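You operate a simulated robot arm through the tools that you are given. There is no shell and no other tool. Be economical: measure what you need, move in short steps, check, and stop when the job is done.

You are at the controls of a simulated two-armed robot. One attempt, no reset.

Task
Pick up the bottle marked "sealer coat" from the plaster bench top with one hand, pass it to the other hand and put it on the bottom shelf of the wire cart. Set down upright: bottle.

Only the result counts: the job must be done as asked and must still hold three seconds after the hand-in. Knocking over, shifting, dropping, spilling or breaking anything else fails it.

Robot
Two 7-joint arms with two-finger parallel grippers on one trunk, on a base that drives. Base frame: it is fixed to the floor where the robot stands at the start and does not move with it; the origin is under the middle of the robot, x ahead of it, y to its left, z up; the surface under the hand at the start is at about z = 800. Readings come in mm, rad, newtons and seconds.
The left shoulder is at the start at [70, 163, 1145], the right one opposite. With the tool pointing down near the work surface each hand reaches from about 380 to 880 mm from the robot's upright axis, wherever it stands, measured 20 degrees to its own side. Places, roughly: bottom shelf of the wire cart [-1000, 2300, 200]. Payload 3.43 kg a hand.
Tool frame (each hand has its own): the origin (TCP) lies between the finger pads and is the grasp point; the fingertips stand 34 mm ahead of it; z points along the fingers, y is the line along which they close. The gripper opens to 128 mm. The fingers are 24 mm wide and 12 mm thick; the gripper's body (48 by 130 mm) begins 96 mm behind the TCP.
Orientation is that of the tool frame in the base frame, as [roll, pitch, yaw] about the fixed x, y, z axes, in that order (R = Rz(yaw) Ry(pitch) Rx(roll)). With the fingers straight down and closing along the base's y, the tool's x points along the base's -x, its y along +y and its z along -z.

Tools
- The arms move only by the tool move_arm. It takes "left_steps", "right_steps" or both (then of equal length, played together; a hand with none holds still); each is a list that holds one entry, the list of rows, each a list of 7 numbers: the turn, a rotation vector about the tool's x, y, z in rad, then the shift along the tool's x, y, z in cm, then the finger opening in cm, from 0 to 12.8. In form: [[[ax, ay, az, tx, ty, tz, claw], ...]]. A call has 1 to 20 rows; each row shifts and turns the commanded pose from where the row before left it, along the tool's axes as they then stand. Each row takes 0.2 s and may step no farther than 50 mm and 0.15 rad from the row before; otherwise, or with a gripper value out of range, the whole call is refused. Where a pose cannot be reached the arm comes as near as it can. A force on the tool above 40 N (or 10 N above the force at the start of the call, whichever is more), or a blocked arm, ends the call early, and 0.2 s more pass. The fingers move at their own pace (about 153 mm/s each) and stop on an object; they squeeze with about 39 N. The grip force told is the motor's: it shows also when the fingers shut on nothing. Time passes only in rows, and 0.2 s behind the last, so rows that do not move let the fingers close. The reply holds the time, the measured pose of the TCP, the force on the tool along the base axes, the opening and the grip force, in the units named above and with some noise, with the torque about the TCP (base axes, N m) and any sound that the robot's microphone picked up.
- Cameras (640 x 400 px; columns grow to the right, rows downward): "scene" is now at [136.6, 10.2, 1369.3]; the picture's right is [0.13, -0.99, 0.00], its down [-0.59, -0.08, -0.80] and it looks along [0.79, 0.10, -0.60] (base axes); focal length 266 px, centre (320, 200). "left" rides on the left gripper at [76, 11, -160] in its tool frame; the picture's right is [-0.15, 0.99, 0.00], its down [-0.88, -0.13, -0.46] and it looks along [-0.45, -0.07, 0.89] (tool axes); focal length 234 px, centre (320, 200). "right" rides on the right gripper at [76, -11, -160] in its tool frame; the picture's right is [0.15, 0.99, 0.00], its down [-0.88, 0.13, -0.46] and it looks along [-0.45, 0.07, 0.89] (tool axes); focal length 234 px, centre (320, 200). There is no depth. A picture from a camera that has moved, and an enlarged one, comes with that camera's place and axes in the base frame and with its lens.
- camera(camera): a new picture of that camera. No time passes.
- raise_lower(by): slides the trunk up (or, below 0, down) by that many mm; the arms and the scene camera ride with it, the base frame stays. It gives what a move gives, with no picture.
- steer(legs): drives the robot by 1 to 6 legs, each [ahead, left, turn to the left] in mm, mm and rad, along the robot's own axes; the way and the turn of a leg run together, so that a leg with both is an arc; at most 1500 mm and 3.142 rad a leg. The arms and the cameras ride along, it lands a little off, and it stops where it bumps. It gives what a move gives.
- pan_tilt(pan, tilt): turns the head with the scene camera to pan (to the left, within 1.501 rad either way) and tilt (down, from -0.506 to 1.204), counted from straight ahead of the robot. It gives what a move gives.
- enlarge(camera, box): a new picture of the part [left, top, right, bottom] of that camera's present view, enlarged. No time passes.
- job_done(): hands the job in; it is judged then, once.

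Work in short steps. Places have to be worked out from the pictures, the camera data and where the tool is seen: move nearer, look again, correct. Check each grasp and each placing, and mend what went wrong. You have 120 turns and 88 pictures in all, those below and enlarged ones among them. Open the grippers and draw the arms clear of the work before you hand the job in, unless the task says otherwise; then end with one line.

The tools are called after "Call:" as a command line: name --argument value ..., lists and objects as JSON in quotes. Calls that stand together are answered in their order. move_arm: Moves the arms, as the interface text tells. Its arguments: {"type":"object","properties":{"left_steps":{"type":"array"},"right_steps":{"type":"array"}},"required":[]} The other tools are called the same way: raise_lower (by) slides the trunk up or down; steer (legs) drives the base; pan_tilt (pan, tilt) turns the head that bears the scene camera; camera (camera) takes a picture; enlarge (camera, box) takes an enlarged picture of a part of a camera's view; job_done () hands the job in.

At the start:

```text
clock: 0.0
left_tool_pos: [687.5, 219.7, 1116.6]
left_orientation: [-3.141, 0.001, -3.139]
left_ft_force: [-0.6, 0.2, -0.3]
left_wrist_torque: [-0.01, -0.01, -0.01]
left_gripper_width: 128.0
left_gripper_force: 0.0
right_tool_pos: [678.0, -246.4, 1042.8]
right_orientation: [3.141, 0.0, -3.14]
right_ft_force: [0.2, 0.0, -0.2]
right_wrist_torque: [-0.03, -0.02, -0.02]
right_gripper_width: 128.1
right_gripper_force: 0.1
trunk travel left (down, up): [-625.0, 315.0]
robot x, y, heading: [2.6, -0.6, -0.0]
head pan, tilt: [0.129, 0.642]
```

scene: 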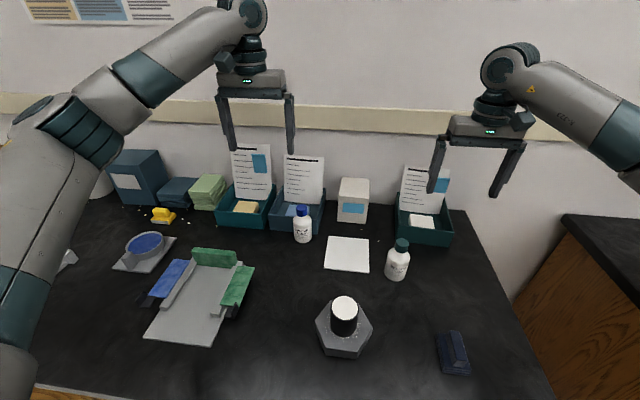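
right: 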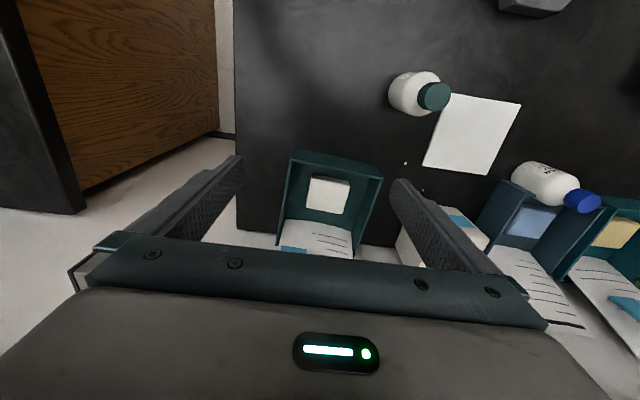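
left: 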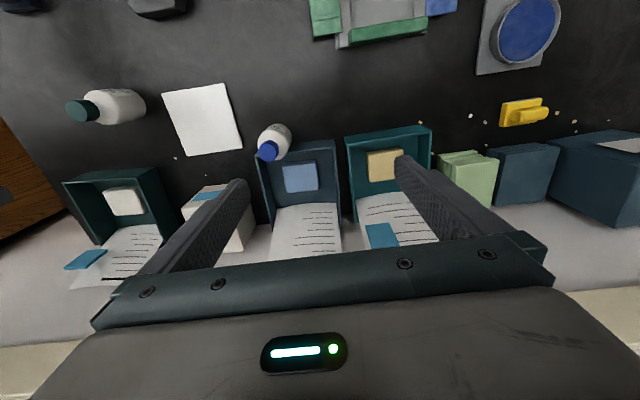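

Two bottles are visible, with blue and green caps. I'll enlarge both to read their labels.

Call:
enlarge --camera "scene" --box '[280, 190, 340, 250]'

Call:
enlarge --camera "scene" --box '[370, 230, 430, 290]'

Call:
enlarge --camera "right" --box '[380, 60, 620, 220]'

```text
6.67 times, centred on (310, 220) of scene
camera zoom: at [136.6, 10.2, 1369.3], right [0.13, -0.99, 0.0], down [-0.59, -0.08, -0.8], along [0.79, 0.1, -0.6], focal length 1774 px, centre (387, 67)
```

zoom: 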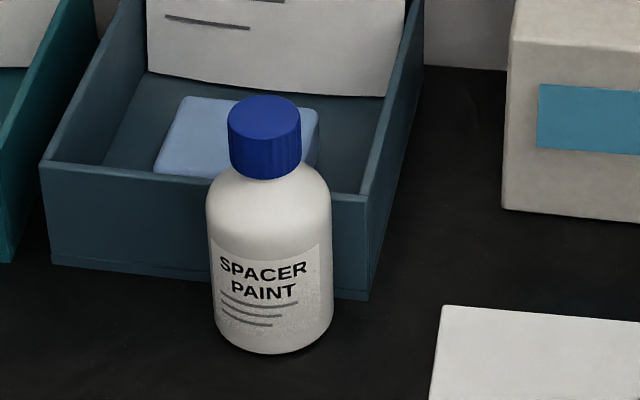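

```text
6.67 times, centred on (400, 260) of scene
camera zoom: at [136.6, 10.2, 1369.3], right [0.13, -0.99, 0.0], down [-0.59, -0.08, -0.8], along [0.79, 0.1, -0.6], focal length 1774 px, centre (-213, -200)
```

zoom: 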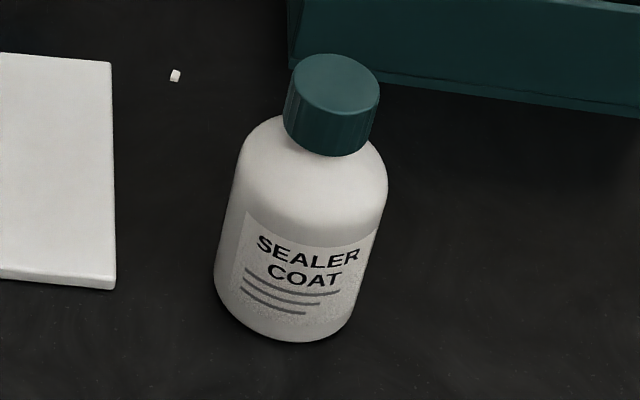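

```text
2.50 times, centred on (500, 140) of right
camera zoom: at [601.8, -258.4, 1202.0], right [-0.15, 0.99, 0.0], down [0.88, 0.13, 0.46], along [0.45, 0.07, -0.89], focal length 585 px, centre (-130, 350)
```

zoom: 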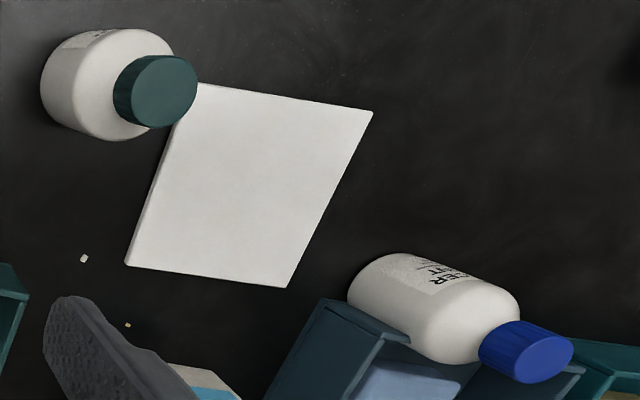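

"Sealer coat" is the green-capped bottle, at roughly [595, -128], and its top is near z 920. I'll move the right hand above it at the current height and check.

Call:
move_arm --right_steps '[[[0, 0, 0, 2.1, 2.95, 0, 12.8], [0, 0, 0, 2.1, 2.95, 0, 12.8], [0, 0, 0, 2.1, 2.95, 0, 12.8], [0, 0, 0, 2.0, 2.95, 0, 12.8], [0, 0, 0, 0, 0, 0, 12.8]]]'

Call:
camera --camera "right"

Call:
camera --camera "scene"

```text
clock: 1.2
left_tool_pos: [687.4, 220.5, 1116.3]
left_orientation: [3.141, -0.001, 3.141]
left_ft_force: [0.6, -0.2, 0.1]
left_wrist_torque: [0.04, 0.0, 0.01]
left_gripper_width: 127.9
left_gripper_force: 0.0
right_tool_pos: [594.8, -128.7, 1040.5]
right_orientation: [-3.142, 0.001, 3.14]
right_ft_force: [0.0, 0.0, 0.9]
right_wrist_torque: [-0.02, 0.01, 0.02]
right_gripper_width: 127.9
right_gripper_force: 0.0
trunk travel left (down, up): [-625.0, 315.0]
robot x, y, heading: [-1.2, 0.6, 0.001]
head pan, tilt: [0.129, 0.642]
```

```text
81 pictures are left
camera right: at [517.7, -141.3, 1201.5], right [-0.15, 0.99, 0.0], down [0.88, 0.13, 0.46], along [0.45, 0.07, -0.89], focal length 234 px, centre (320, 200)
```

right: 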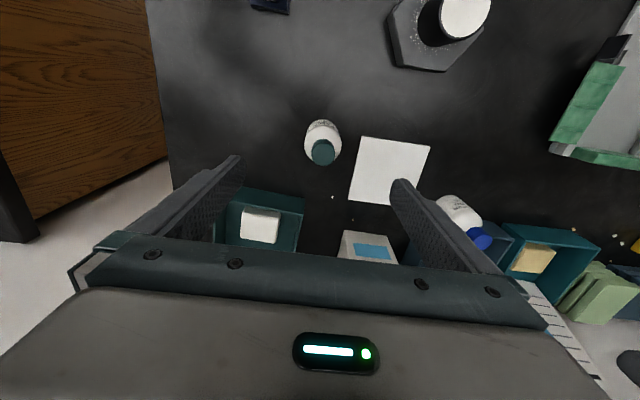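

```text
80 pictures are left
camera scene: at [136.8, 9.3, 1369.2], right [0.13, -0.99, 0.0], down [-0.59, -0.08, -0.8], along [0.79, 0.1, -0.6], focal length 266 px, centre (320, 200)
```

scene: 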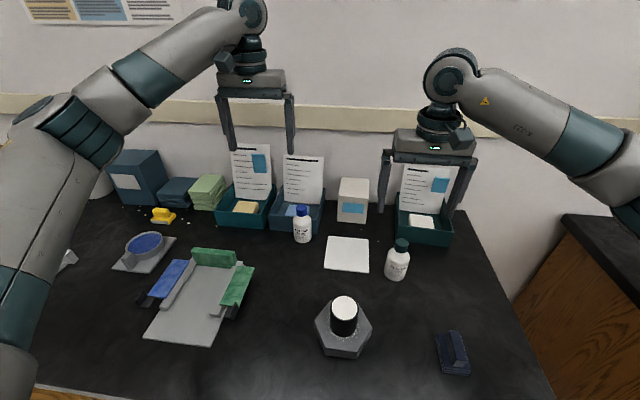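

Bottle axis is about [594, -126], its top is near 918 and its diameter is about 55. I'll descend to TCP z 876 to grip the upper body, leaving the lower part free for the other hand.

Call:
move_arm --right_steps '[[[0, 0, 0, 0, 0.25, 4.1, 11], [0, 0, 0, 0, 0, 4.1, 10], [0, 0, 0, 0, 0, 4.1, 10], [0, 0, 0, 0, 0, 4.1, 10], [0, 0, 0, 0, 0, 0, 10]]]'

Call:
camera --camera "right"

Call:
enlarge --camera "scene" --box '[340, 180, 460, 300]'

```text
clock: 2.4
left_tool_pos: [686.5, 221.2, 1117.2]
left_orientation: [3.141, 0.0, -3.14]
left_ft_force: [0.8, 0.5, 0.2]
left_wrist_torque: [0.01, -0.04, -0.03]
left_gripper_width: 127.9
left_gripper_force: 0.1
right_tool_pos: [594.8, -124.6, 879.0]
right_orientation: [3.141, -0.001, 3.141]
right_ft_force: [0.2, -1.6, -0.1]
right_wrist_torque: [-0.02, -0.01, -0.02]
right_gripper_width: 100.0
right_gripper_force: 0.1
trunk travel left (down, up): [-625.0, 315.0]
robot x, y, heading: [-2.1, 1.4, 0.004]
head pan, tilt: [0.129, 0.642]
```

```text
79 pictures are left
camera right: at [518.1, -136.8, 1038.6], right [-0.15, 0.99, 0.0], down [0.88, 0.13, 0.46], along [0.45, 0.07, -0.89], focal length 234 px, centre (320, 200)
```

right: 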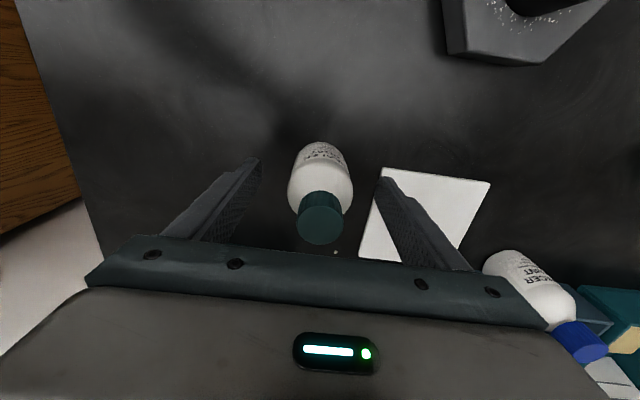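

```text
3.33 times, centred on (400, 240) of scene
camera zoom: at [136.1, 10.5, 1369.3], right [0.13, -0.99, 0.0], down [-0.59, -0.08, -0.8], along [0.79, 0.1, -0.6], focal length 887 px, centre (53, 67)
```

zoom: 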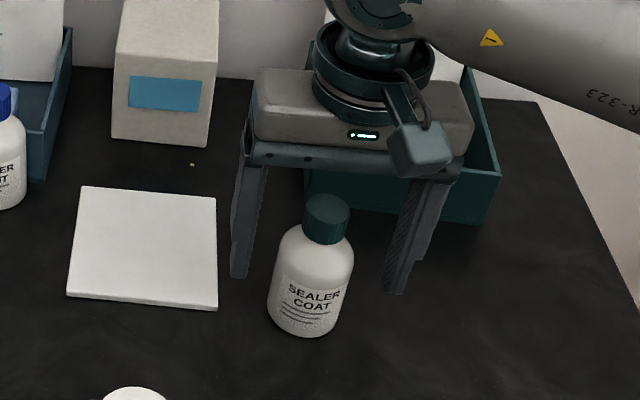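

The bottle sits between the fingers. I'll close.

Call:
move_arm --right_steps '[[[0, 0, 0, 0, 0, 0.2, 8], [0, 0, 0, 0, 0, 0, 6.5], [0, 0, 0, 0, 0, 0, 5], [0, 0, 0, 0, 0, 0, 3], [0, 0, 0, 0, 0, 0, 3]]]'

```text
clock: 3.6
left_tool_pos: [687.4, 222.2, 1116.9]
left_orientation: [-3.141, 0.001, -3.139]
left_ft_force: [-0.2, -0.7, -0.4]
left_wrist_torque: [0.0, -0.02, 0.0]
left_gripper_width: 128.0
left_gripper_force: 0.1
right_tool_pos: [594.4, -124.7, 876.9]
right_orientation: [3.141, 0.0, -3.141]
right_ft_force: [-0.1, 1.7, -0.5]
right_wrist_torque: [0.0, -0.04, 0.06]
right_gripper_width: 53.3
right_gripper_force: 38.4
trunk travel left (down, up): [-625.0, 315.0]
robot x, y, heading: [-2.9, -0.3, 0.001]
head pan, tilt: [0.129, 0.642]
```

It's gripped at 53 mm with 38 N. I'll lift straight up 200 mm.

Call:
move_arm --right_steps '[[[0, 0, 0, 0, 0, -2, 3], [0, 0, 0, 0, 0, -4, 3], [0, 0, 0, 0, 0, -4, 3], [0, 0, 0, 0, 0, -4, 3], [0, 0, 0, 0, 0, -4, 3], [0, 0, 0, 0, 0, -2, 3], [0, 0, 0, 0, 0, 0, 3]]]'

Call:
camera --camera "scene"

```text
clock: 5.2
left_tool_pos: [688.1, 221.6, 1115.8]
left_orientation: [-3.14, -0.003, -3.139]
left_ft_force: [0.0, 0.4, 0.3]
left_wrist_torque: [0.0, 0.04, 0.02]
left_gripper_width: 128.1
left_gripper_force: 0.0
right_tool_pos: [595.5, -127.5, 1076.2]
right_orientation: [3.141, -0.003, -3.141]
right_ft_force: [-0.1, -0.4, -3.2]
right_wrist_torque: [0.02, 0.03, 0.0]
right_gripper_width: 53.1
right_gripper_force: 39.0
trunk travel left (down, up): [-625.0, 315.0]
robot x, y, heading: [-4.2, 4.5, -0.005]
head pan, tilt: [0.129, 0.642]
```

```text
77 pictures are left
camera scene: at [137.2, 10.2, 1369.2], right [0.13, -0.99, 0.0], down [-0.59, -0.08, -0.8], along [0.79, 0.1, -0.6], focal length 266 px, centre (320, 200)
```

scene: 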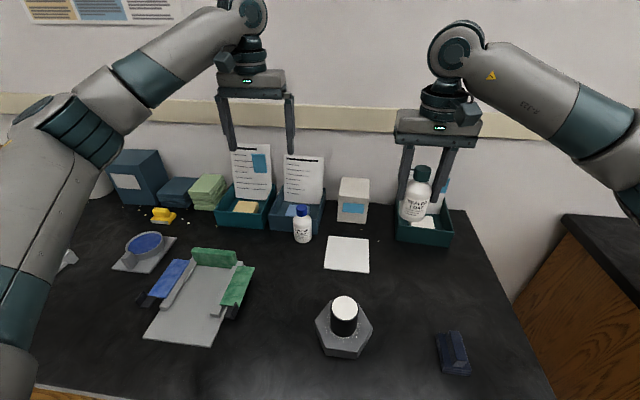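

The bottle is held and upright. Before the handover I'll look left toward the cart.

Call:
pan_tilt --pan 1.5 --tilt 0.5

Call:
camera --camera "scene"

```text
clock: 6.7
left_tool_pos: [687.8, 220.6, 1116.9]
left_orientation: [3.141, -0.003, -3.141]
left_ft_force: [-0.1, -0.1, -0.3]
left_wrist_torque: [0.05, 0.02, 0.01]
left_gripper_width: 127.7
left_gripper_force: 0.1
right_tool_pos: [595.3, -127.0, 1076.2]
right_orientation: [3.141, -0.002, -3.141]
right_ft_force: [0.1, 0.4, -4.3]
right_wrist_torque: [-0.02, 0.01, -0.01]
right_gripper_width: 53.2
right_gripper_force: 38.6
trunk travel left (down, up): [-625.0, 315.0]
robot x, y, heading: [0.6, -0.0, 0.001]
head pan, tilt: [1.499, 0.499]
```

```text
76 pictures are left
camera scene: at [57.3, 89.7, 1382.0], right [1.0, -0.07, 0.0], down [-0.04, -0.48, -0.88], along [0.06, 0.88, -0.48], focal length 266 px, centre (320, 200)
```

scene: 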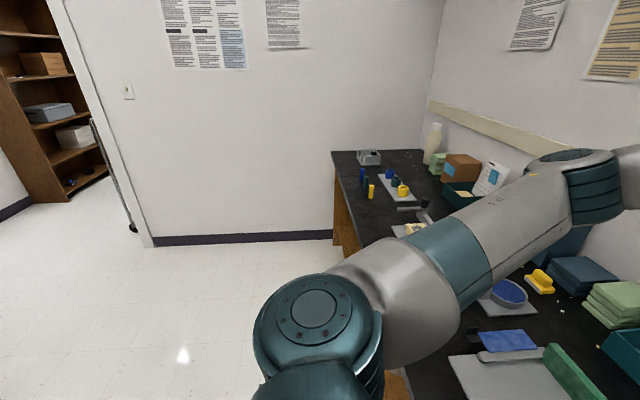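

The cart seems to lie beyond a doorway, behind the left wall. I'll back away from the bench, turn left and look.

Call:
steer --legs '[[-450, 0, 0], [0, 0, 1.2]]'

Call:
pan_tilt --pan 0.7 --tilt 0.4

Call:
camera --camera "scene"

```text
clock: 12.4
left_tool_pos: [-381.4, 720.4, 1117.2]
left_orientation: [-3.141, -0.001, -1.973]
left_ft_force: [-0.3, -0.5, 0.4]
left_wrist_torque: [0.01, 0.0, -0.04]
left_gripper_width: 128.0
left_gripper_force: 0.1
right_tool_pos: [-97.4, 500.0, 1076.1]
right_orientation: [3.142, 0.002, -1.974]
right_ft_force: [-0.1, 0.5, -3.2]
right_wrist_torque: [-0.07, 0.04, 0.0]
right_gripper_width: 53.2
right_gripper_force: 39.3
trunk travel left (down, up): [-625.0, 315.0]
robot x, y, heading: [-446.1, 3.7, 1.169]
head pan, tilt: [1.499, 0.499]
```

```text
clock: 13.5
left_tool_pos: [-380.3, 720.8, 1116.6]
left_orientation: [3.141, -0.001, -1.972]
left_ft_force: [-0.2, -0.7, -0.4]
left_wrist_torque: [0.02, 0.01, -0.02]
left_gripper_width: 127.8
left_gripper_force: 0.0
right_tool_pos: [-96.5, 500.7, 1076.0]
right_orientation: [3.141, 0.001, -1.973]
right_ft_force: [0.0, 0.1, -3.4]
right_wrist_torque: [-0.04, -0.02, -0.01]
right_gripper_width: 53.0
right_gripper_force: 39.3
trunk travel left (down, up): [-625.0, 315.0]
robot x, y, heading: [-447.7, 3.9, 1.167]
head pan, tilt: [0.7, 0.4]
```

```text
75 pictures are left
camera scene: at [-454.5, 136.6, 1391.1], right [0.96, 0.29, 0.0], down [0.11, -0.37, -0.92], along [-0.27, 0.88, -0.39], focal length 266 px, centre (320, 200)
```

scene: 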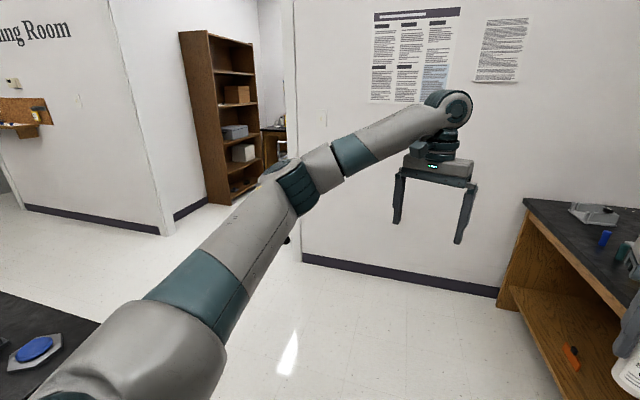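

The doorway spans x from about -2680 to -1230 at y≈1940, and there's another table at x<-1185, y<475. I'll move up past the table and turn left to look into the next room.

Call:
steer --legs '[[780, 335, 0], [0, 0, 1.2]]'

Call:
pan_tilt --pan 0.0 --tilt 0.4

Call:
camera --camera "scene"

```text
clock: 20.9
left_tool_pos: [-1078.1, 1205.3, 1116.2]
left_orientation: [3.141, 0.0, -0.809]
left_ft_force: [0.0, 0.2, -0.6]
left_wrist_torque: [-0.03, 0.01, 0.0]
left_gripper_width: 128.2
left_gripper_force: 0.0
right_tool_pos: [-762.4, 1378.2, 1075.6]
right_orientation: [3.141, -0.001, -0.81]
right_ft_force: [0.3, 0.3, -4.1]
right_wrist_torque: [-0.04, 0.0, -0.01]
right_gripper_width: 53.5
right_gripper_force: 38.7
trunk travel left (down, up): [-625.0, 315.0]
robot x, y, heading: [-444.9, 855.4, 2.331]
head pan, tilt: [0.7, 0.4]
```

```text
clock: 22.0
left_tool_pos: [-1077.8, 1205.7, 1116.6]
left_orientation: [3.141, 0.0, -0.809]
left_ft_force: [-0.3, 0.0, 0.6]
left_wrist_torque: [0.0, 0.02, 0.0]
left_gripper_width: 128.0
left_gripper_force: 0.1
right_tool_pos: [-762.1, 1377.3, 1076.6]
right_orientation: [-3.141, -0.001, -0.811]
right_ft_force: [-0.3, -0.1, -3.6]
right_wrist_torque: [0.0, -0.02, 0.0]
right_gripper_width: 53.2
right_gripper_force: 38.7
trunk travel left (down, up): [-625.0, 315.0]
robot x, y, heading: [-443.2, 858.7, 2.333]
head pan, tilt: [0.0, 0.4]
```

```text
74 pictures are left
camera scene: at [-543.1, 961.9, 1391.1], right [0.72, 0.69, 0.0], down [0.27, -0.28, -0.92], along [-0.63, 0.67, -0.39], focal length 266 px, centre (320, 200)
```

scene: 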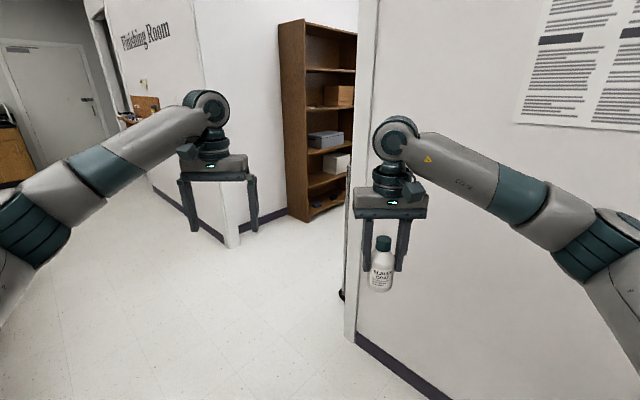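

The way through is clear. I'll drive to about (-1900, 1150), in front of the doorway, and face it.

Call:
steer --legs '[[1180, 830, 0], [0, 0, -0.75]]'

Call:
pan_tilt --pan -0.3 --tilt 0.5

Call:
camera --camera "scene"

```text
clock: 31.1
left_tool_pos: [-2068.7, 1833.0, 1116.5]
left_orientation: [3.14, 0.0, -1.566]
left_ft_force: [-0.4, -0.3, -1.3]
left_wrist_torque: [0.01, 0.03, -0.04]
left_gripper_width: 127.8
left_gripper_force: 0.0
right_tool_pos: [-1720.2, 1741.9, 1075.7]
right_orientation: [-3.141, -0.002, -1.569]
right_ft_force: [-0.4, 0.9, -3.8]
right_wrist_torque: [-0.01, 0.0, 0.0]
right_gripper_width: 53.3
right_gripper_force: 38.6
trunk travel left (down, up): [-625.0, 315.0]
robot x, y, heading: [-1847.4, 1147.4, 1.574]
head pan, tilt: [0.0, 0.4]
```

```text
clock: 31.9
left_tool_pos: [-2068.2, 1834.2, 1115.9]
left_orientation: [-3.142, 0.001, -1.568]
left_ft_force: [0.3, -0.4, -0.6]
left_wrist_torque: [0.02, 0.01, -0.02]
left_gripper_width: 128.0
left_gripper_force: 0.0
right_tool_pos: [-1719.4, 1742.4, 1076.7]
right_orientation: [3.14, -0.002, -1.568]
right_ft_force: [-0.2, 0.2, -4.4]
right_wrist_torque: [0.02, -0.02, -0.01]
right_gripper_width: 53.3
right_gripper_force: 39.1
trunk travel left (down, up): [-625.0, 315.0]
robot x, y, heading: [-1844.3, 1146.8, 1.573]
head pan, tilt: [-0.3, 0.499]
```

```text
73 pictures are left
camera scene: at [-1819.9, 1283.3, 1382.0], right [0.96, -0.29, 0.0], down [-0.14, -0.46, -0.88], along [0.26, 0.84, -0.48], focal length 266 px, centre (320, 200)
```

scene: 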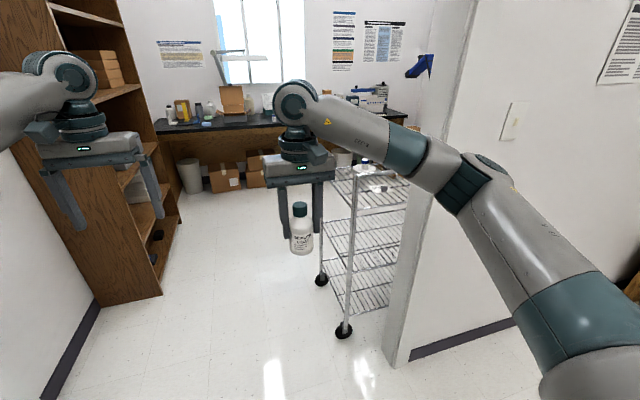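

I can see the wire cart: its end is at x≈-1410, y 2160–2590, and its near long side is against the wall. I'll enlarge it to see how the bottom shelf can be reached.

Call:
enlarge --camera "scene" --box '[290, 140, 450, 350]'

```text
1.90 times, centred on (370, 245) of scene
camera zoom: at [-1819.9, 1283.3, 1382.0], right [0.96, -0.29, 0.0], down [-0.14, -0.46, -0.88], along [0.26, 0.84, -0.48], focal length 507 px, centre (225, 114)
```

zoom: 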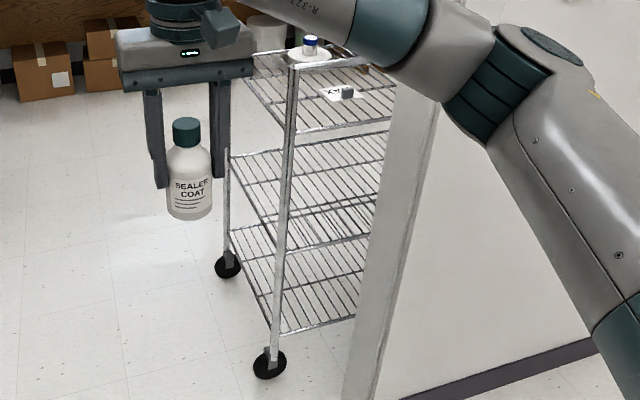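

The cart ends are open, with three shelves, so I can reach the bottom shelf from the near end. Handover now: I'll turn the right hand 90° so its fingers close fore-aft, and draw the left hand back, tilted forward about 50°.

Call:
move_arm --left_steps '[[[0, 0, 0, 4.04, 0, -1.38, 12.8], [0, 0, 0, 4.04, 0, -1.38, 12.8], [0, 0, 0, 4.04, 0, -1.38, 12.8], [0, 0, 0, 4.04, 0, -1.38, 12.8], [0, 0, 0, 4.04, 0, -1.38, 12.8], [0, -0.1455, 0, 0, 0, 0, 12.8], [0, -0.1455, 0, 0, 0, 0, 12.8], [0, -0.1455, 0, 0, 0, 0, 12.8], [0, -0.1455, 0, 0, 0, 0, 12.8], [0, -0.1455, 0, 0, 0, 0, 12.8], [0, -0.1455, 0, 0, 0, 0, 12.8], [0, 0, 0, 0, 0, 0, 12.8]]]' --right_steps '[[[0, 0, -0.1428, 0, 0, 0, 3], [0, 0, -0.1428, 0, 0, 0, 3], [0, 0, -0.1428, 0, 0, 0, 3], [0, 0, -0.1428, 0, 0, 0, 3], [0, 0, -0.1428, 0, 0, 0, 3], [0, 0, -0.1428, 0, 0, 0, 3], [0, 0, -0.1428, 0, 0, 0, 3], [0, 0, -0.1428, 0, 0, 0, 3], [0, 0, -0.1428, 0, 0, 0, 3], [0, 0, -0.1428, 0, 0, 0, 3], [0, 0, -0.1428, 0, 0, 0, 3], [0, 0, 0, 0, 0, 0, 3]]]'

Call:
pan_tilt --pan 0 --tilt 0.5

Call:
camera --camera "scene"

```text
clock: 34.5
left_tool_pos: [-2066.7, 1639.4, 1191.3]
left_orientation: [-3.142, 0.87, -1.568]
left_ft_force: [-0.1, -0.4, 0.2]
left_wrist_torque: [0.01, 0.0, 0.0]
left_gripper_width: 128.0
left_gripper_force: 0.0
left hand out of reach, approached as far as the arm can: row 11
right_tool_pos: [-1768.5, 1615.2, 1070.2]
right_orientation: [-3.141, -0.001, -0.003]
right_ft_force: [0.4, -0.1, -3.9]
right_wrist_torque: [0.0, 0.02, -0.02]
right_gripper_width: 53.2
right_gripper_force: 38.8
right hand out of reach, approached as far as the arm can: row 8, 9, 10, 11
trunk travel left (down, up): [-625.0, 315.0]
robot x, y, heading: [-1845.9, 1146.2, 1.578]
head pan, tilt: [-0.3, 0.499]
```

```text
clock: 35.3
left_tool_pos: [-2067.6, 1637.3, 1191.1]
left_orientation: [3.141, 0.87, -1.566]
left_ft_force: [0.0, -0.2, 0.1]
left_wrist_torque: [0.02, 0.0, -0.01]
left_gripper_width: 127.9
left_gripper_force: 0.0
right_tool_pos: [-1769.2, 1616.0, 1071.9]
right_orientation: [3.141, 0.0, -0.005]
right_ft_force: [0.1, -0.1, -2.0]
right_wrist_torque: [0.0, -0.02, -0.01]
right_gripper_width: 53.3
right_gripper_force: 38.9
trunk travel left (down, up): [-625.0, 315.0]
robot x, y, heading: [-1846.7, 1148.0, 1.574]
head pan, tilt: [0.0, 0.499]
```

```text
71 pictures are left
camera scene: at [-1846.7, 1287.0, 1382.0], right [1.0, 0.0, 0.0], down [0.0, -0.48, -0.88], along [0.0, 0.88, -0.48], focal length 266 px, centre (320, 200)
```

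scene: 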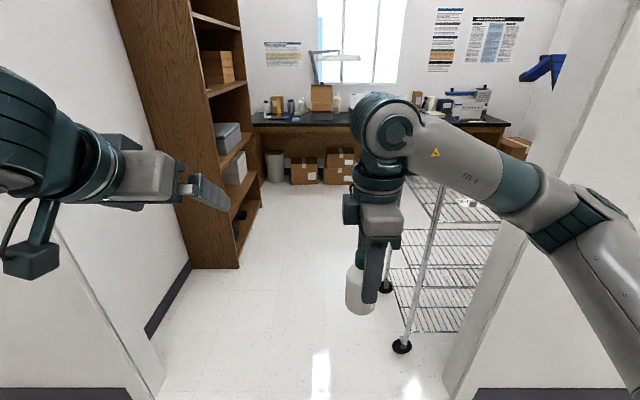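

Both orientations are reached, though the right hand drew in to about (468,-78) in the robot's frame. I'll try moving it forward and up a bit.

Call:
move_arm --right_steps '[[[0, 0, 0, 0, -2.5, -1, 3], [0, 0, 0, 0, -2.5, -1, 3], [0, 0, 0, 0, -2.5, -1, 3], [0, 0, 0, 0, 0, 0, 3]]]'

```text
clock: 36.3
left_tool_pos: [-2067.2, 1637.8, 1191.1]
left_orientation: [3.141, 0.871, -1.569]
left_ft_force: [-0.3, -0.7, 0.4]
left_wrist_torque: [0.01, 0.0, 0.01]
left_gripper_width: 128.4
left_gripper_force: 0.2
right_tool_pos: [-1789.4, 1621.5, 1092.0]
right_orientation: [3.141, 0.0, -0.002]
right_ft_force: [-0.1, -0.5, -3.8]
right_wrist_torque: [-0.01, -0.01, 0.01]
right_gripper_width: 53.3
right_gripper_force: 39.2
right hand out of reach, approached as far as the arm can: row 1, 2, 3
trunk travel left (down, up): [-625.0, 315.0]
robot x, y, heading: [-1845.2, 1146.0, 1.574]
head pan, tilt: [0.0, 0.499]
```

That orientation limits the right arm. I'll go back to a 45° yaw for the right hand and use a diagonal approach with the left.

Call:
move_arm --right_steps '[[[0, 0, 0.131, 0, 0, 0, 3], [0, 0, 0.131, 0, 0, 0, 3], [0, 0, 0.131, 0, 0, 0, 3], [0, 0, 0.131, 0, 0, 0, 3], [0, 0, 0.131, 0, 0, 0, 3], [0, 0, 0.131, 0, 0, 0, 3], [0, 0, 0, -2.5, -2.5, -0.5, 3], [0, 0, 0, -2.5, -2.5, -0.5, 3], [0, 0, 0, -2.5, -2.5, -0.5, 3], [0, 0, 0, 0, 0, 0, 3]]]' --left_steps '[[[0.1002, 0, 0.0842, 0, 0, 0, 12.8], [0.1002, 0, 0.0842, 0, 0, 0, 12.8], [0.1002, 0, 0.0842, 0, 0, 0, 12.8], [0.1002, 0, 0.0842, 0, 0, 0, 12.8], [0.1002, 0, 0.0842, 0, 0, 0, 12.8], [0.1002, 0, 0.0842, 0, 0, 0, 12.8], [0, 0, 0, 0, 0, 0, 12.8], [0, 0, 0, 0, 0, 0, 12.8], [0, 0, 0, 0, 0, 0, 12.8], [0, 0, 0, 0, 0, 0, 12.8]]]'

Call:
camera --camera "scene"

```text
clock: 38.5
left_tool_pos: [-2068.5, 1638.4, 1190.4]
left_orientation: [3.14, 0.872, -2.354]
left_ft_force: [-0.2, 0.4, -0.6]
left_wrist_torque: [-0.01, 0.01, 0.04]
left_gripper_width: 128.2
left_gripper_force: 0.0
right_tool_pos: [-1788.0, 1729.3, 1108.4]
right_orientation: [-3.141, 0.0, -0.785]
right_ft_force: [-0.1, -0.4, -4.2]
right_wrist_torque: [0.03, 0.01, -0.03]
right_gripper_width: 53.3
right_gripper_force: 38.7
trunk travel left (down, up): [-625.0, 315.0]
robot x, y, heading: [-1847.9, 1146.8, 1.574]
head pan, tilt: [0.0, 0.499]
```

```text
70 pictures are left
camera scene: at [-1846.4, 1286.7, 1382.0], right [1.0, 0.0, 0.0], down [0.0, -0.48, -0.88], along [0.0, 0.88, -0.48], focal length 266 px, centre (320, 200)
```

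scene: 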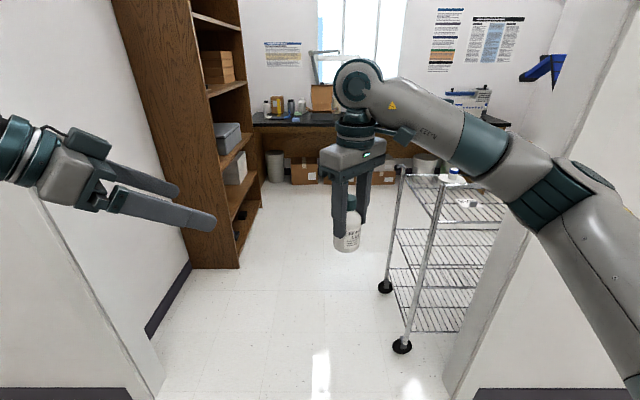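

The right hand is now well placed, with the bottle axis at robot-frame (582,-60) and its bottom near 1031. I'll move the left hand to the pre-grasp point, 150 mm back along the diagonal.

Call:
move_arm --left_steps '[[[0, 0, 0, -1.51, -2.69, 2.61, 12.8], [0, 0, 0, -1.51, -2.69, 2.61, 12.8], [0, 0, 0, -1.51, -2.69, 2.61, 12.8], [0, 0, 0, -1.51, -2.69, 2.61, 12.8], [0, 0, 0, -1.51, -2.69, 2.61, 12.8], [0, 0, 0, 0, 0, 0, 12.8]]]'

Call:
camera --camera "scene"

Call:
camera --camera "left"

```text
clock: 39.9
left_tool_pos: [-1868.5, 1646.6, 1163.7]
left_orientation: [3.14, 0.871, -2.35]
left_ft_force: [-1.0, 0.7, 0.8]
left_wrist_torque: [0.0, 0.04, 0.02]
left_gripper_width: 128.1
left_gripper_force: 0.1
right_tool_pos: [-1789.3, 1728.9, 1109.1]
right_orientation: [3.141, -0.001, -0.784]
right_ft_force: [-1.0, 0.2, -3.7]
right_wrist_torque: [0.02, 0.03, -0.02]
right_gripper_width: 53.3
right_gripper_force: 38.4
trunk travel left (down, up): [-625.0, 315.0]
robot x, y, heading: [-1845.8, 1146.0, 1.572]
head pan, tilt: [0.0, 0.499]
```

```text
69 pictures are left
camera scene: at [-1848.1, 1286.8, 1382.0], right [1.0, 0.0, 0.0], down [0.0, -0.48, -0.88], along [0.0, 0.88, -0.48], focal length 266 px, centre (320, 200)
```

scene: 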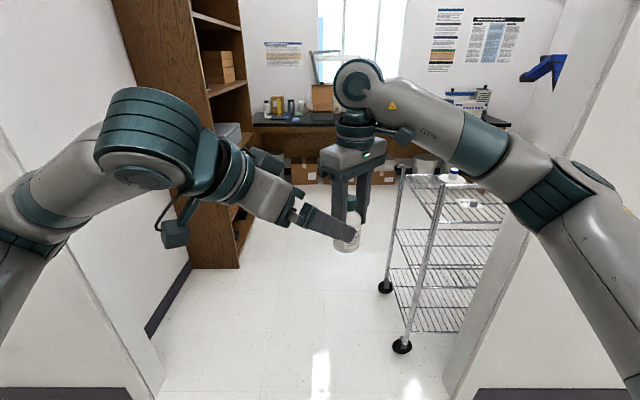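

```text
68 pictures are left
camera left: at [-1997.9, 1533.8, 1208.5], right [-0.64, 0.76, 0.11], down [0.24, 0.06, 0.97], along [0.73, 0.64, -0.23], focal length 234 px, centre (320, 200)
```

left: 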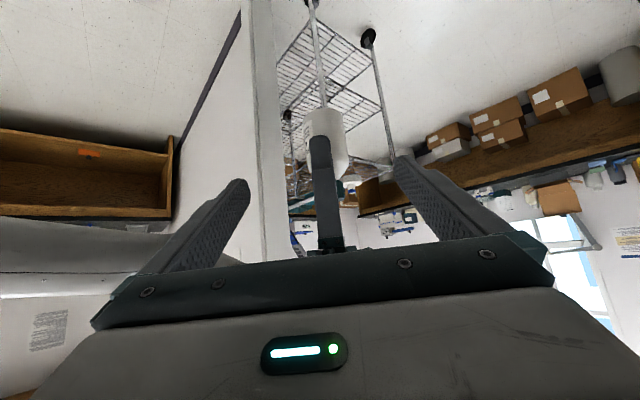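

Left is aligned: the bottle is central between the fingers, about 2 mm off laterally. I'll advance most of the way and check.

Call:
move_arm --left_steps '[[[0, 0, 0, 0, 0.2, 2.5, 12.8], [0, 0, 0, 0, 0, 2.5, 12.8], [0, 0, 0, 0, 0, 2.5, 12.8], [0, 0, 0, 0, 0, 2.5, 12.8], [0, 0, 0, 0, 0, 0, 12.8]]]'

Call:
camera --camera "left"

Call:
enlarge --camera "scene" --box '[230, 130, 430, 270]'

```text
clock: 41.1
left_tool_pos: [-1813.2, 1702.7, 1100.6]
left_orientation: [-3.141, 0.874, -2.354]
left_ft_force: [0.5, 0.2, 0.2]
left_wrist_torque: [0.05, 0.01, 0.01]
left_gripper_width: 128.0
left_gripper_force: 0.0
right_tool_pos: [-1788.7, 1728.0, 1107.7]
right_orientation: [3.141, -0.001, -0.787]
right_ft_force: [0.3, -0.6, -3.8]
right_wrist_torque: [-0.04, -0.03, -0.01]
right_gripper_width: 53.3
right_gripper_force: 38.9
trunk travel left (down, up): [-625.0, 315.0]
robot x, y, heading: [-1847.3, 1146.9, 1.569]
head pan, tilt: [0.0, 0.499]
```

```text
67 pictures are left
camera left: at [-1942.6, 1589.1, 1145.9], right [-0.64, 0.76, 0.11], down [0.25, 0.06, 0.97], along [0.73, 0.64, -0.23], focal length 234 px, centre (320, 200)
```

left: 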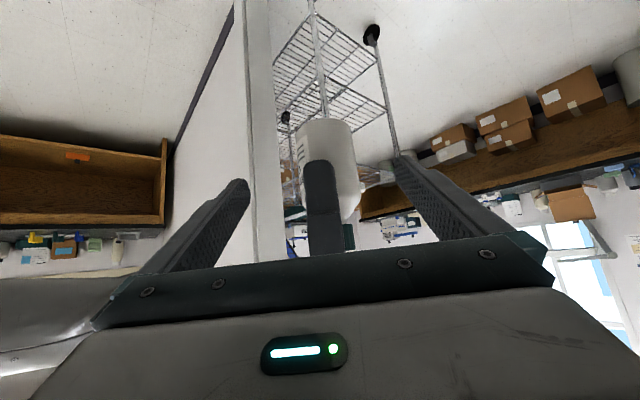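

```text
2.86 times, centred on (330, 200) of scene
camera zoom: at [-1847.0, 1286.6, 1382.0], right [1.0, 0.0, 0.0], down [0.0, -0.48, -0.88], along [0.0, 0.88, -0.48], focal length 760 px, centre (291, 200)
```

zoom: 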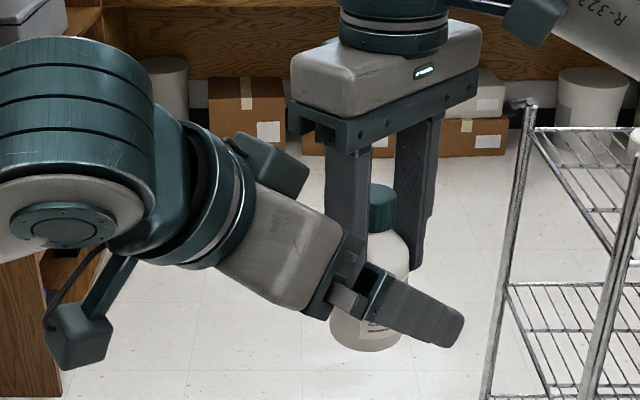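

Alignment is still good, with about 45 mm to go. I'll finish the approach and then close the left gripper while the right holds.

Call:
move_arm --left_steps '[[[0, 0, 0, 0.15, 0, 1.5, 12.8], [0, 0, 0, 0.15, 0, 1.5, 12.8], [0, 0, 0, 0, 0, 1.3, 12.8], [0, 0, 0, 0, 0, 0, 12.8]]]'

Call:
camera --camera "left"

Call:
enlarge --camera "scene" --box '[270, 150, 390, 260]'

```text
clock: 42.1
left_tool_pos: [-1792.3, 1725.7, 1070.0]
left_orientation: [3.14, 0.872, -2.354]
left_ft_force: [0.3, -1.0, 0.0]
left_wrist_torque: [-0.01, -0.02, -0.02]
left_gripper_width: 127.9
left_gripper_force: 0.0
right_tool_pos: [-1787.3, 1728.8, 1107.8]
right_orientation: [-3.14, 0.0, -0.786]
right_ft_force: [-0.4, -0.9, -3.6]
right_wrist_torque: [-0.01, -0.01, -0.01]
right_gripper_width: 53.3
right_gripper_force: 39.4
trunk travel left (down, up): [-625.0, 315.0]
robot x, y, heading: [-1847.0, 1146.1, 1.573]
head pan, tilt: [0.0, 0.499]
```

```text
65 pictures are left
camera left: at [-1922.7, 1612.5, 1115.5], right [-0.64, 0.76, 0.11], down [0.25, 0.06, 0.97], along [0.73, 0.64, -0.23], focal length 234 px, centre (320, 200)
```

left: 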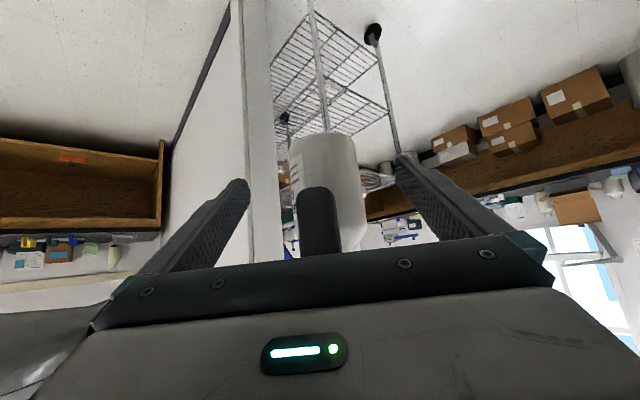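

```text
3.64 times, centred on (330, 205) of scene
camera zoom: at [-1846.8, 1287.0, 1382.0], right [1.0, 0.0, 0.0], down [0.0, -0.48, -0.88], along [0.0, 0.88, -0.48], focal length 968 px, centre (284, 182)
```

zoom: 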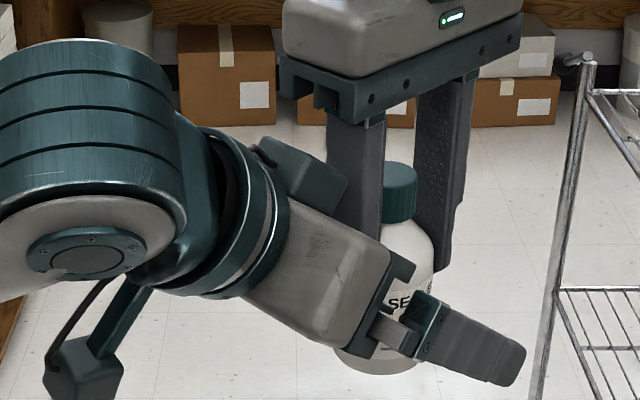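

Good: the left fingers straddle the lower body, clear of the right fingers. I'll close the left.

Call:
move_arm --left_steps '[[[0, 0, 0, 0, 0, 0, 9], [0, 0, 0, 0, 0, 0, 7], [0, 0, 0, 0, 0, 0, 5.8], [0, 0, 0, 0, 0, 0, 5], [0, 0, 0, 0, 0, 0, 3], [0, 0, 0, 0, 0, 0, 3]]]'

```text
clock: 43.5
left_tool_pos: [-1794.3, 1727.2, 1070.8]
left_orientation: [3.139, 0.872, -2.348]
left_ft_force: [-19.1, 27.7, -1.0]
left_wrist_torque: [-0.34, -0.44, 0.05]
left_gripper_width: 52.9
left_gripper_force: 39.6
right_tool_pos: [-1786.3, 1728.4, 1107.7]
right_orientation: [3.141, -0.004, -0.782]
right_ft_force: [19.3, -27.6, 1.0]
right_wrist_torque: [-0.69, -0.22, 0.26]
right_gripper_width: 53.7
right_gripper_force: 38.8
trunk travel left (down, up): [-625.0, 315.0]
robot x, y, heading: [-1843.8, 1145.8, 1.573]
head pan, tilt: [0.0, 0.499]
```

It's gripped, but the two hands push against each other laterally with about 33 N. I'll ease the left by 3 mm in the direction it's being pushed.

Call:
move_arm --left_steps '[[[0, 0, 0, 0, 0.15, 0, 3], [0, 0, 0, 0, 0.15, 0, 3], [0, 0, 0, 0, 0, 0, 3]]]'

```text
clock: 44.3
left_tool_pos: [-1794.6, 1728.3, 1071.7]
left_orientation: [-3.141, 0.874, -2.354]
left_ft_force: [-14.9, 13.2, -0.4]
left_wrist_torque: [-0.27, -0.29, 0.07]
left_gripper_width: 53.2
left_gripper_force: 38.7
right_tool_pos: [-1787.3, 1730.0, 1106.7]
right_orientation: [-3.141, -0.001, -0.786]
right_ft_force: [14.8, -13.2, 1.3]
right_wrist_torque: [-0.2, -0.21, 0.03]
right_gripper_width: 53.0
right_gripper_force: 38.9
trunk travel left (down, up): [-625.0, 315.0]
robot x, y, heading: [-1844.7, 1148.5, 1.575]
head pan, tilt: [0.0, 0.499]
```

The force has dropped to about 20 N. I'll ease it 3 mm more.

Call:
move_arm --left_steps '[[[0, 0, 0, 0, 0.15, 0, 3], [0, 0, 0, 0, 0.15, 0, 3], [0, 0, 0, 0, 0, 0, 3]]]'

```text
clock: 45.1
left_tool_pos: [-1795.4, 1728.2, 1071.5]
left_orientation: [-3.141, 0.874, -2.36]
left_ft_force: [4.6, -12.0, -0.3]
left_wrist_torque: [0.56, 0.74, 0.02]
left_gripper_width: 53.1
left_gripper_force: 39.1
right_tool_pos: [-1787.9, 1729.0, 1108.9]
right_orientation: [3.141, 0.002, -0.784]
right_ft_force: [-4.7, 12.8, -0.8]
right_wrist_torque: [-0.1, -0.62, -0.08]
right_gripper_width: 53.1
right_gripper_force: 38.8
trunk travel left (down, up): [-625.0, 315.0]
robot x, y, heading: [-1843.7, 1146.2, 1.57]
head pan, tilt: [0.0, 0.499]
```

Slightly over, so I'll back 1 mm. Then the right opens only a little (66 mm, so its rear finger clears the left gripper body) and rises.

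Call:
move_arm --left_steps '[[[0, 0, 0, 0, -0.1, 0, 3], [0, 0, 0, 0, 0, 0, 3], [0, 0, 0, 0, 0, 0, 3], [0, 0, 0, 0, 0, 0, 3]]]' --right_steps '[[[0, 0, 0, 0, 0, 0, 3], [0, 0, 0, 0, 0, 0, 5.8], [0, 0, 0, 0, 0, 0, 6.6], [0, 0, 0, 0, 0, 0, 6.6]]]'

Call:
enlarge --camera "scene" --box '[270, 150, 390, 260]'

```text
clock: 46.1
left_tool_pos: [-1796.8, 1728.7, 1070.8]
left_orientation: [-3.141, 0.872, -2.352]
left_ft_force: [0.4, -0.2, 1.0]
left_wrist_torque: [-0.03, 0.01, 0.03]
left_gripper_width: 53.1
left_gripper_force: 38.9
right_tool_pos: [-1787.9, 1728.8, 1107.3]
right_orientation: [3.14, -0.001, -0.785]
right_ft_force: [0.1, 0.7, -0.5]
right_wrist_torque: [0.0, 0.01, 0.0]
right_gripper_width: 66.0
right_gripper_force: 0.1
trunk travel left (down, up): [-625.0, 315.0]
robot x, y, heading: [-1844.6, 1147.1, 1.573]
head pan, tilt: [0.0, 0.499]
```

```text
3.64 times, centred on (330, 205) of scene
camera zoom: at [-1846.7, 1287.2, 1381.9], right [1.0, 0.0, 0.0], down [0.0, -0.48, -0.88], along [0.0, 0.88, -0.48], focal length 968 px, centre (284, 182)
```

zoom: 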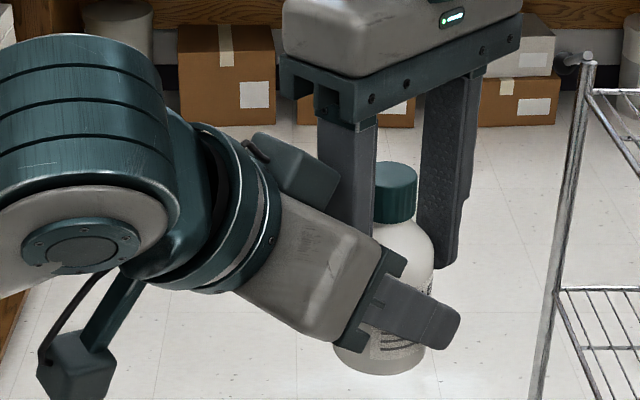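

The right is released. Raise it straight up.

Call:
move_arm --right_steps '[[[0, 0, 0, 0, 0, -1, 6.6], [0, 0, 0, 0, 0, -2, 6.6], [0, 0, 0, 0, 0, -3, 6.6], [0, 0, 0, 0, 0, -4, 6.6], [0, 0, 0, 0, 0, -4, 6.6], [0, 0, 0, 0, 0, 0, 6.6]]]'

Call:
camera --camera "scene"

```text
clock: 47.5
left_tool_pos: [-1796.1, 1730.8, 1071.0]
left_orientation: [-3.141, 0.87, -2.353]
left_ft_force: [0.4, 1.1, -0.5]
left_wrist_torque: [0.0, 0.02, 0.01]
left_gripper_width: 53.1
left_gripper_force: 39.1
right_tool_pos: [-1789.9, 1727.7, 1245.6]
right_orientation: [3.141, -0.002, -0.785]
right_ft_force: [-0.6, 0.1, -0.8]
right_wrist_torque: [-0.03, -0.02, -0.04]
right_gripper_width: 66.1
right_gripper_force: 0.0
trunk travel left (down, up): [-625.0, 315.0]
robot x, y, heading: [-1844.3, 1146.7, 1.572]
head pan, tilt: [0.0, 0.499]
```

```text
62 pictures are left
camera scene: at [-1846.3, 1288.2, 1381.8], right [1.0, 0.0, 0.0], down [0.0, -0.48, -0.88], along [0.0, 0.88, -0.48], focal length 266 px, centre (320, 200)
```

scene: 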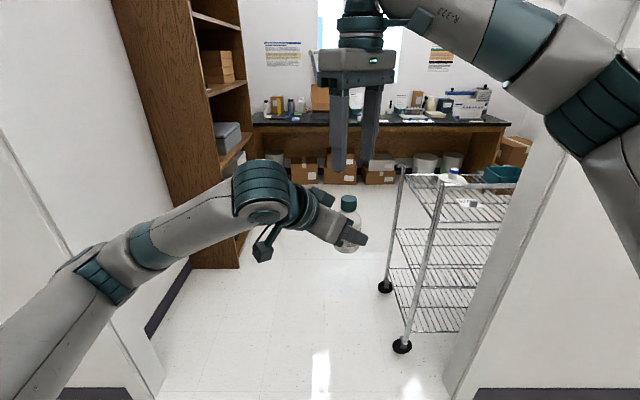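

Handover is complete and the left hand holds the bottle upright. I'll tuck the right hand back and to the right before driving.

Call:
move_arm --right_steps '[[[0, 0, 0, 3.9, 0, -0.45, 6.6], [0, 0, 0, 3.9, 0, -0.45, 6.6], [0, 0, 0, 3.9, 0, -0.45, 6.6], [0, 0, 0, 3.9, 0, -0.45, 6.6], [0, 0, 0, 3.9, 0, -0.45, 6.6], [0, 0, 0, 3.9, 0, -0.45, 6.6], [0, 0, 0, 3.9, 0, -0.45, 6.6], [0, 0, 0, 3.9, 0, -0.45, 6.6], [0, 0, 0, 3.9, 0, -0.45, 6.6], [0, 0, 0, 3.9, 0, -0.45, 6.6], [0, 0, 0, 0, 0, 0, 6.6]]]'

Call:
pan_tilt --pan -0.3 --tilt 0.6

Call:
camera --camera "scene"

```text
clock: 49.9
left_tool_pos: [-1797.2, 1731.4, 1069.0]
left_orientation: [-3.14, 0.871, -2.35]
left_ft_force: [0.0, -0.2, -0.7]
left_wrist_torque: [0.03, 0.01, -0.01]
left_gripper_width: 53.2
left_gripper_force: 39.0
right_tool_pos: [-1514.4, 1453.7, 1293.4]
right_orientation: [3.14, -0.002, -0.786]
right_ft_force: [-0.1, 0.1, 0.3]
right_wrist_torque: [-0.06, -0.02, -0.03]
right_gripper_width: 66.0
right_gripper_force: 0.1
trunk travel left (down, up): [-625.0, 315.0]
robot x, y, heading: [-1844.4, 1147.3, 1.573]
head pan, tilt: [0.0, 0.499]
```

```text
clock: 50.7
left_tool_pos: [-1797.1, 1728.2, 1070.6]
left_orientation: [3.141, 0.873, -2.355]
left_ft_force: [1.0, -0.3, 0.0]
left_wrist_torque: [0.0, 0.03, 0.0]
left_gripper_width: 53.1
left_gripper_force: 38.8
right_tool_pos: [-1514.7, 1451.6, 1292.8]
right_orientation: [3.14, -0.001, -0.785]
right_ft_force: [0.3, -0.9, 0.6]
right_wrist_torque: [0.03, 0.04, 0.02]
right_gripper_width: 65.9
right_gripper_force: 0.1
trunk travel left (down, up): [-625.0, 315.0]
robot x, y, heading: [-1844.4, 1148.5, 1.573]
head pan, tilt: [-0.3, 0.6]
```

```text
61 pictures are left
camera scene: at [-1820.3, 1280.2, 1372.9], right [0.96, -0.29, 0.0], down [-0.17, -0.54, -0.83], along [0.24, 0.79, -0.56], focal length 266 px, centre (320, 200)
```

scene: 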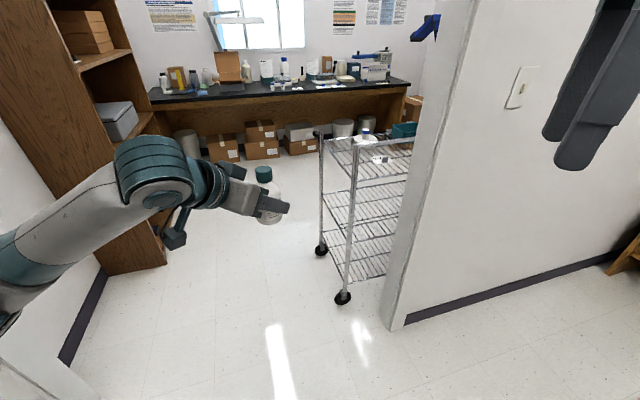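

The path is clear. I'll drive through the doorway to about (-2080, 2230), then turn right to face the cart's end.

Call:
steer --legs '[[1080, 235, 0], [0, 0, -1.32]]'

Call:
pan_tilt --pan -0.2 --tilt 0.8

Call:
camera --camera "scene"

```text
clock: 59.6
left_tool_pos: [-1511.7, 2308.7, 1071.3]
left_orientation: [3.141, 0.874, 2.613]
left_ft_force: [-0.6, 0.4, -3.6]
left_wrist_torque: [0.05, 0.01, 0.01]
left_gripper_width: 53.0
left_gripper_force: 39.3
right_tool_pos: [-1710.4, 1966.3, 1293.2]
right_orientation: [-3.139, -0.001, -2.106]
right_ft_force: [0.0, 0.3, -0.3]
right_wrist_torque: [-0.03, -0.01, 0.0]
right_gripper_width: 66.1
right_gripper_force: 0.1
trunk travel left (down, up): [-625.0, 315.0]
robot x, y, heading: [-2088.9, 2211.5, 0.25]
head pan, tilt: [-0.3, 0.6]
```

```text
clock: 60.4
left_tool_pos: [-1510.8, 2309.9, 1070.3]
left_orientation: [3.141, 0.873, 2.612]
left_ft_force: [-0.9, 0.6, -3.6]
left_wrist_torque: [0.03, 0.03, -0.02]
left_gripper_width: 53.0
left_gripper_force: 38.7
right_tool_pos: [-1710.6, 1967.4, 1293.6]
right_orientation: [3.141, 0.001, -2.104]
right_ft_force: [1.2, -0.3, -0.1]
right_wrist_torque: [0.0, 0.0, 0.02]
right_gripper_width: 65.9
right_gripper_force: 0.1
trunk travel left (down, up): [-625.0, 315.0]
robot x, y, heading: [-2086.2, 2213.8, 0.253]
head pan, tilt: [-0.201, 0.799]
```

```text
60 pictures are left
camera scene: at [-1958.5, 2229.1, 1356.0], right [0.05, -1.0, 0.0], down [-0.72, -0.04, -0.7], along [0.7, 0.04, -0.72], focal length 266 px, centre (320, 200)
```

scene: 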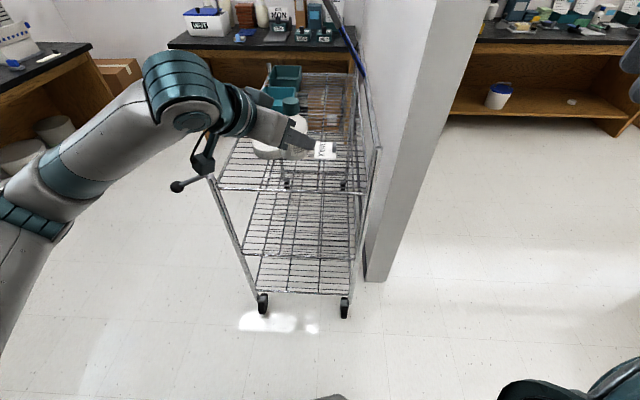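

The left hand carries the bottle's weight (3.6 N). The cart's end posts are at about (-1408,2558) and (-1386,2134), with shelves at roughly z 160–200, 460 and 830. I'll lower the trunk while the hand is outside the cart.

Call:
raise_lower --by -620

Call:
camera --camera "scene"

Call:
camera --camera "left"

```text
refused: -620 is not a number from -400 to 400
```

```text
59 pictures are left
camera scene: at [-1958.5, 2229.1, 1356.0], right [0.05, -1.0, 0.0], down [-0.72, -0.04, -0.7], along [0.7, 0.04, -0.72], focal length 266 px, centre (320, 200)
```

scene: 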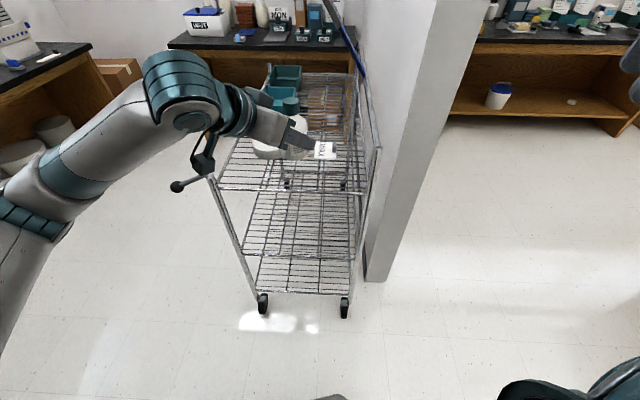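

```text
58 pictures are left
camera left: at [-1653.8, 2406.4, 1115.8], right [0.58, 0.81, 0.11], down [0.12, -0.22, 0.97], along [0.8, -0.55, -0.23], focal length 234 px, centre (320, 200)
```

left: 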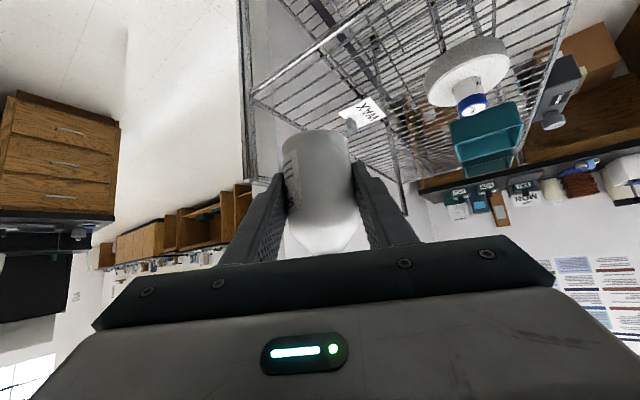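

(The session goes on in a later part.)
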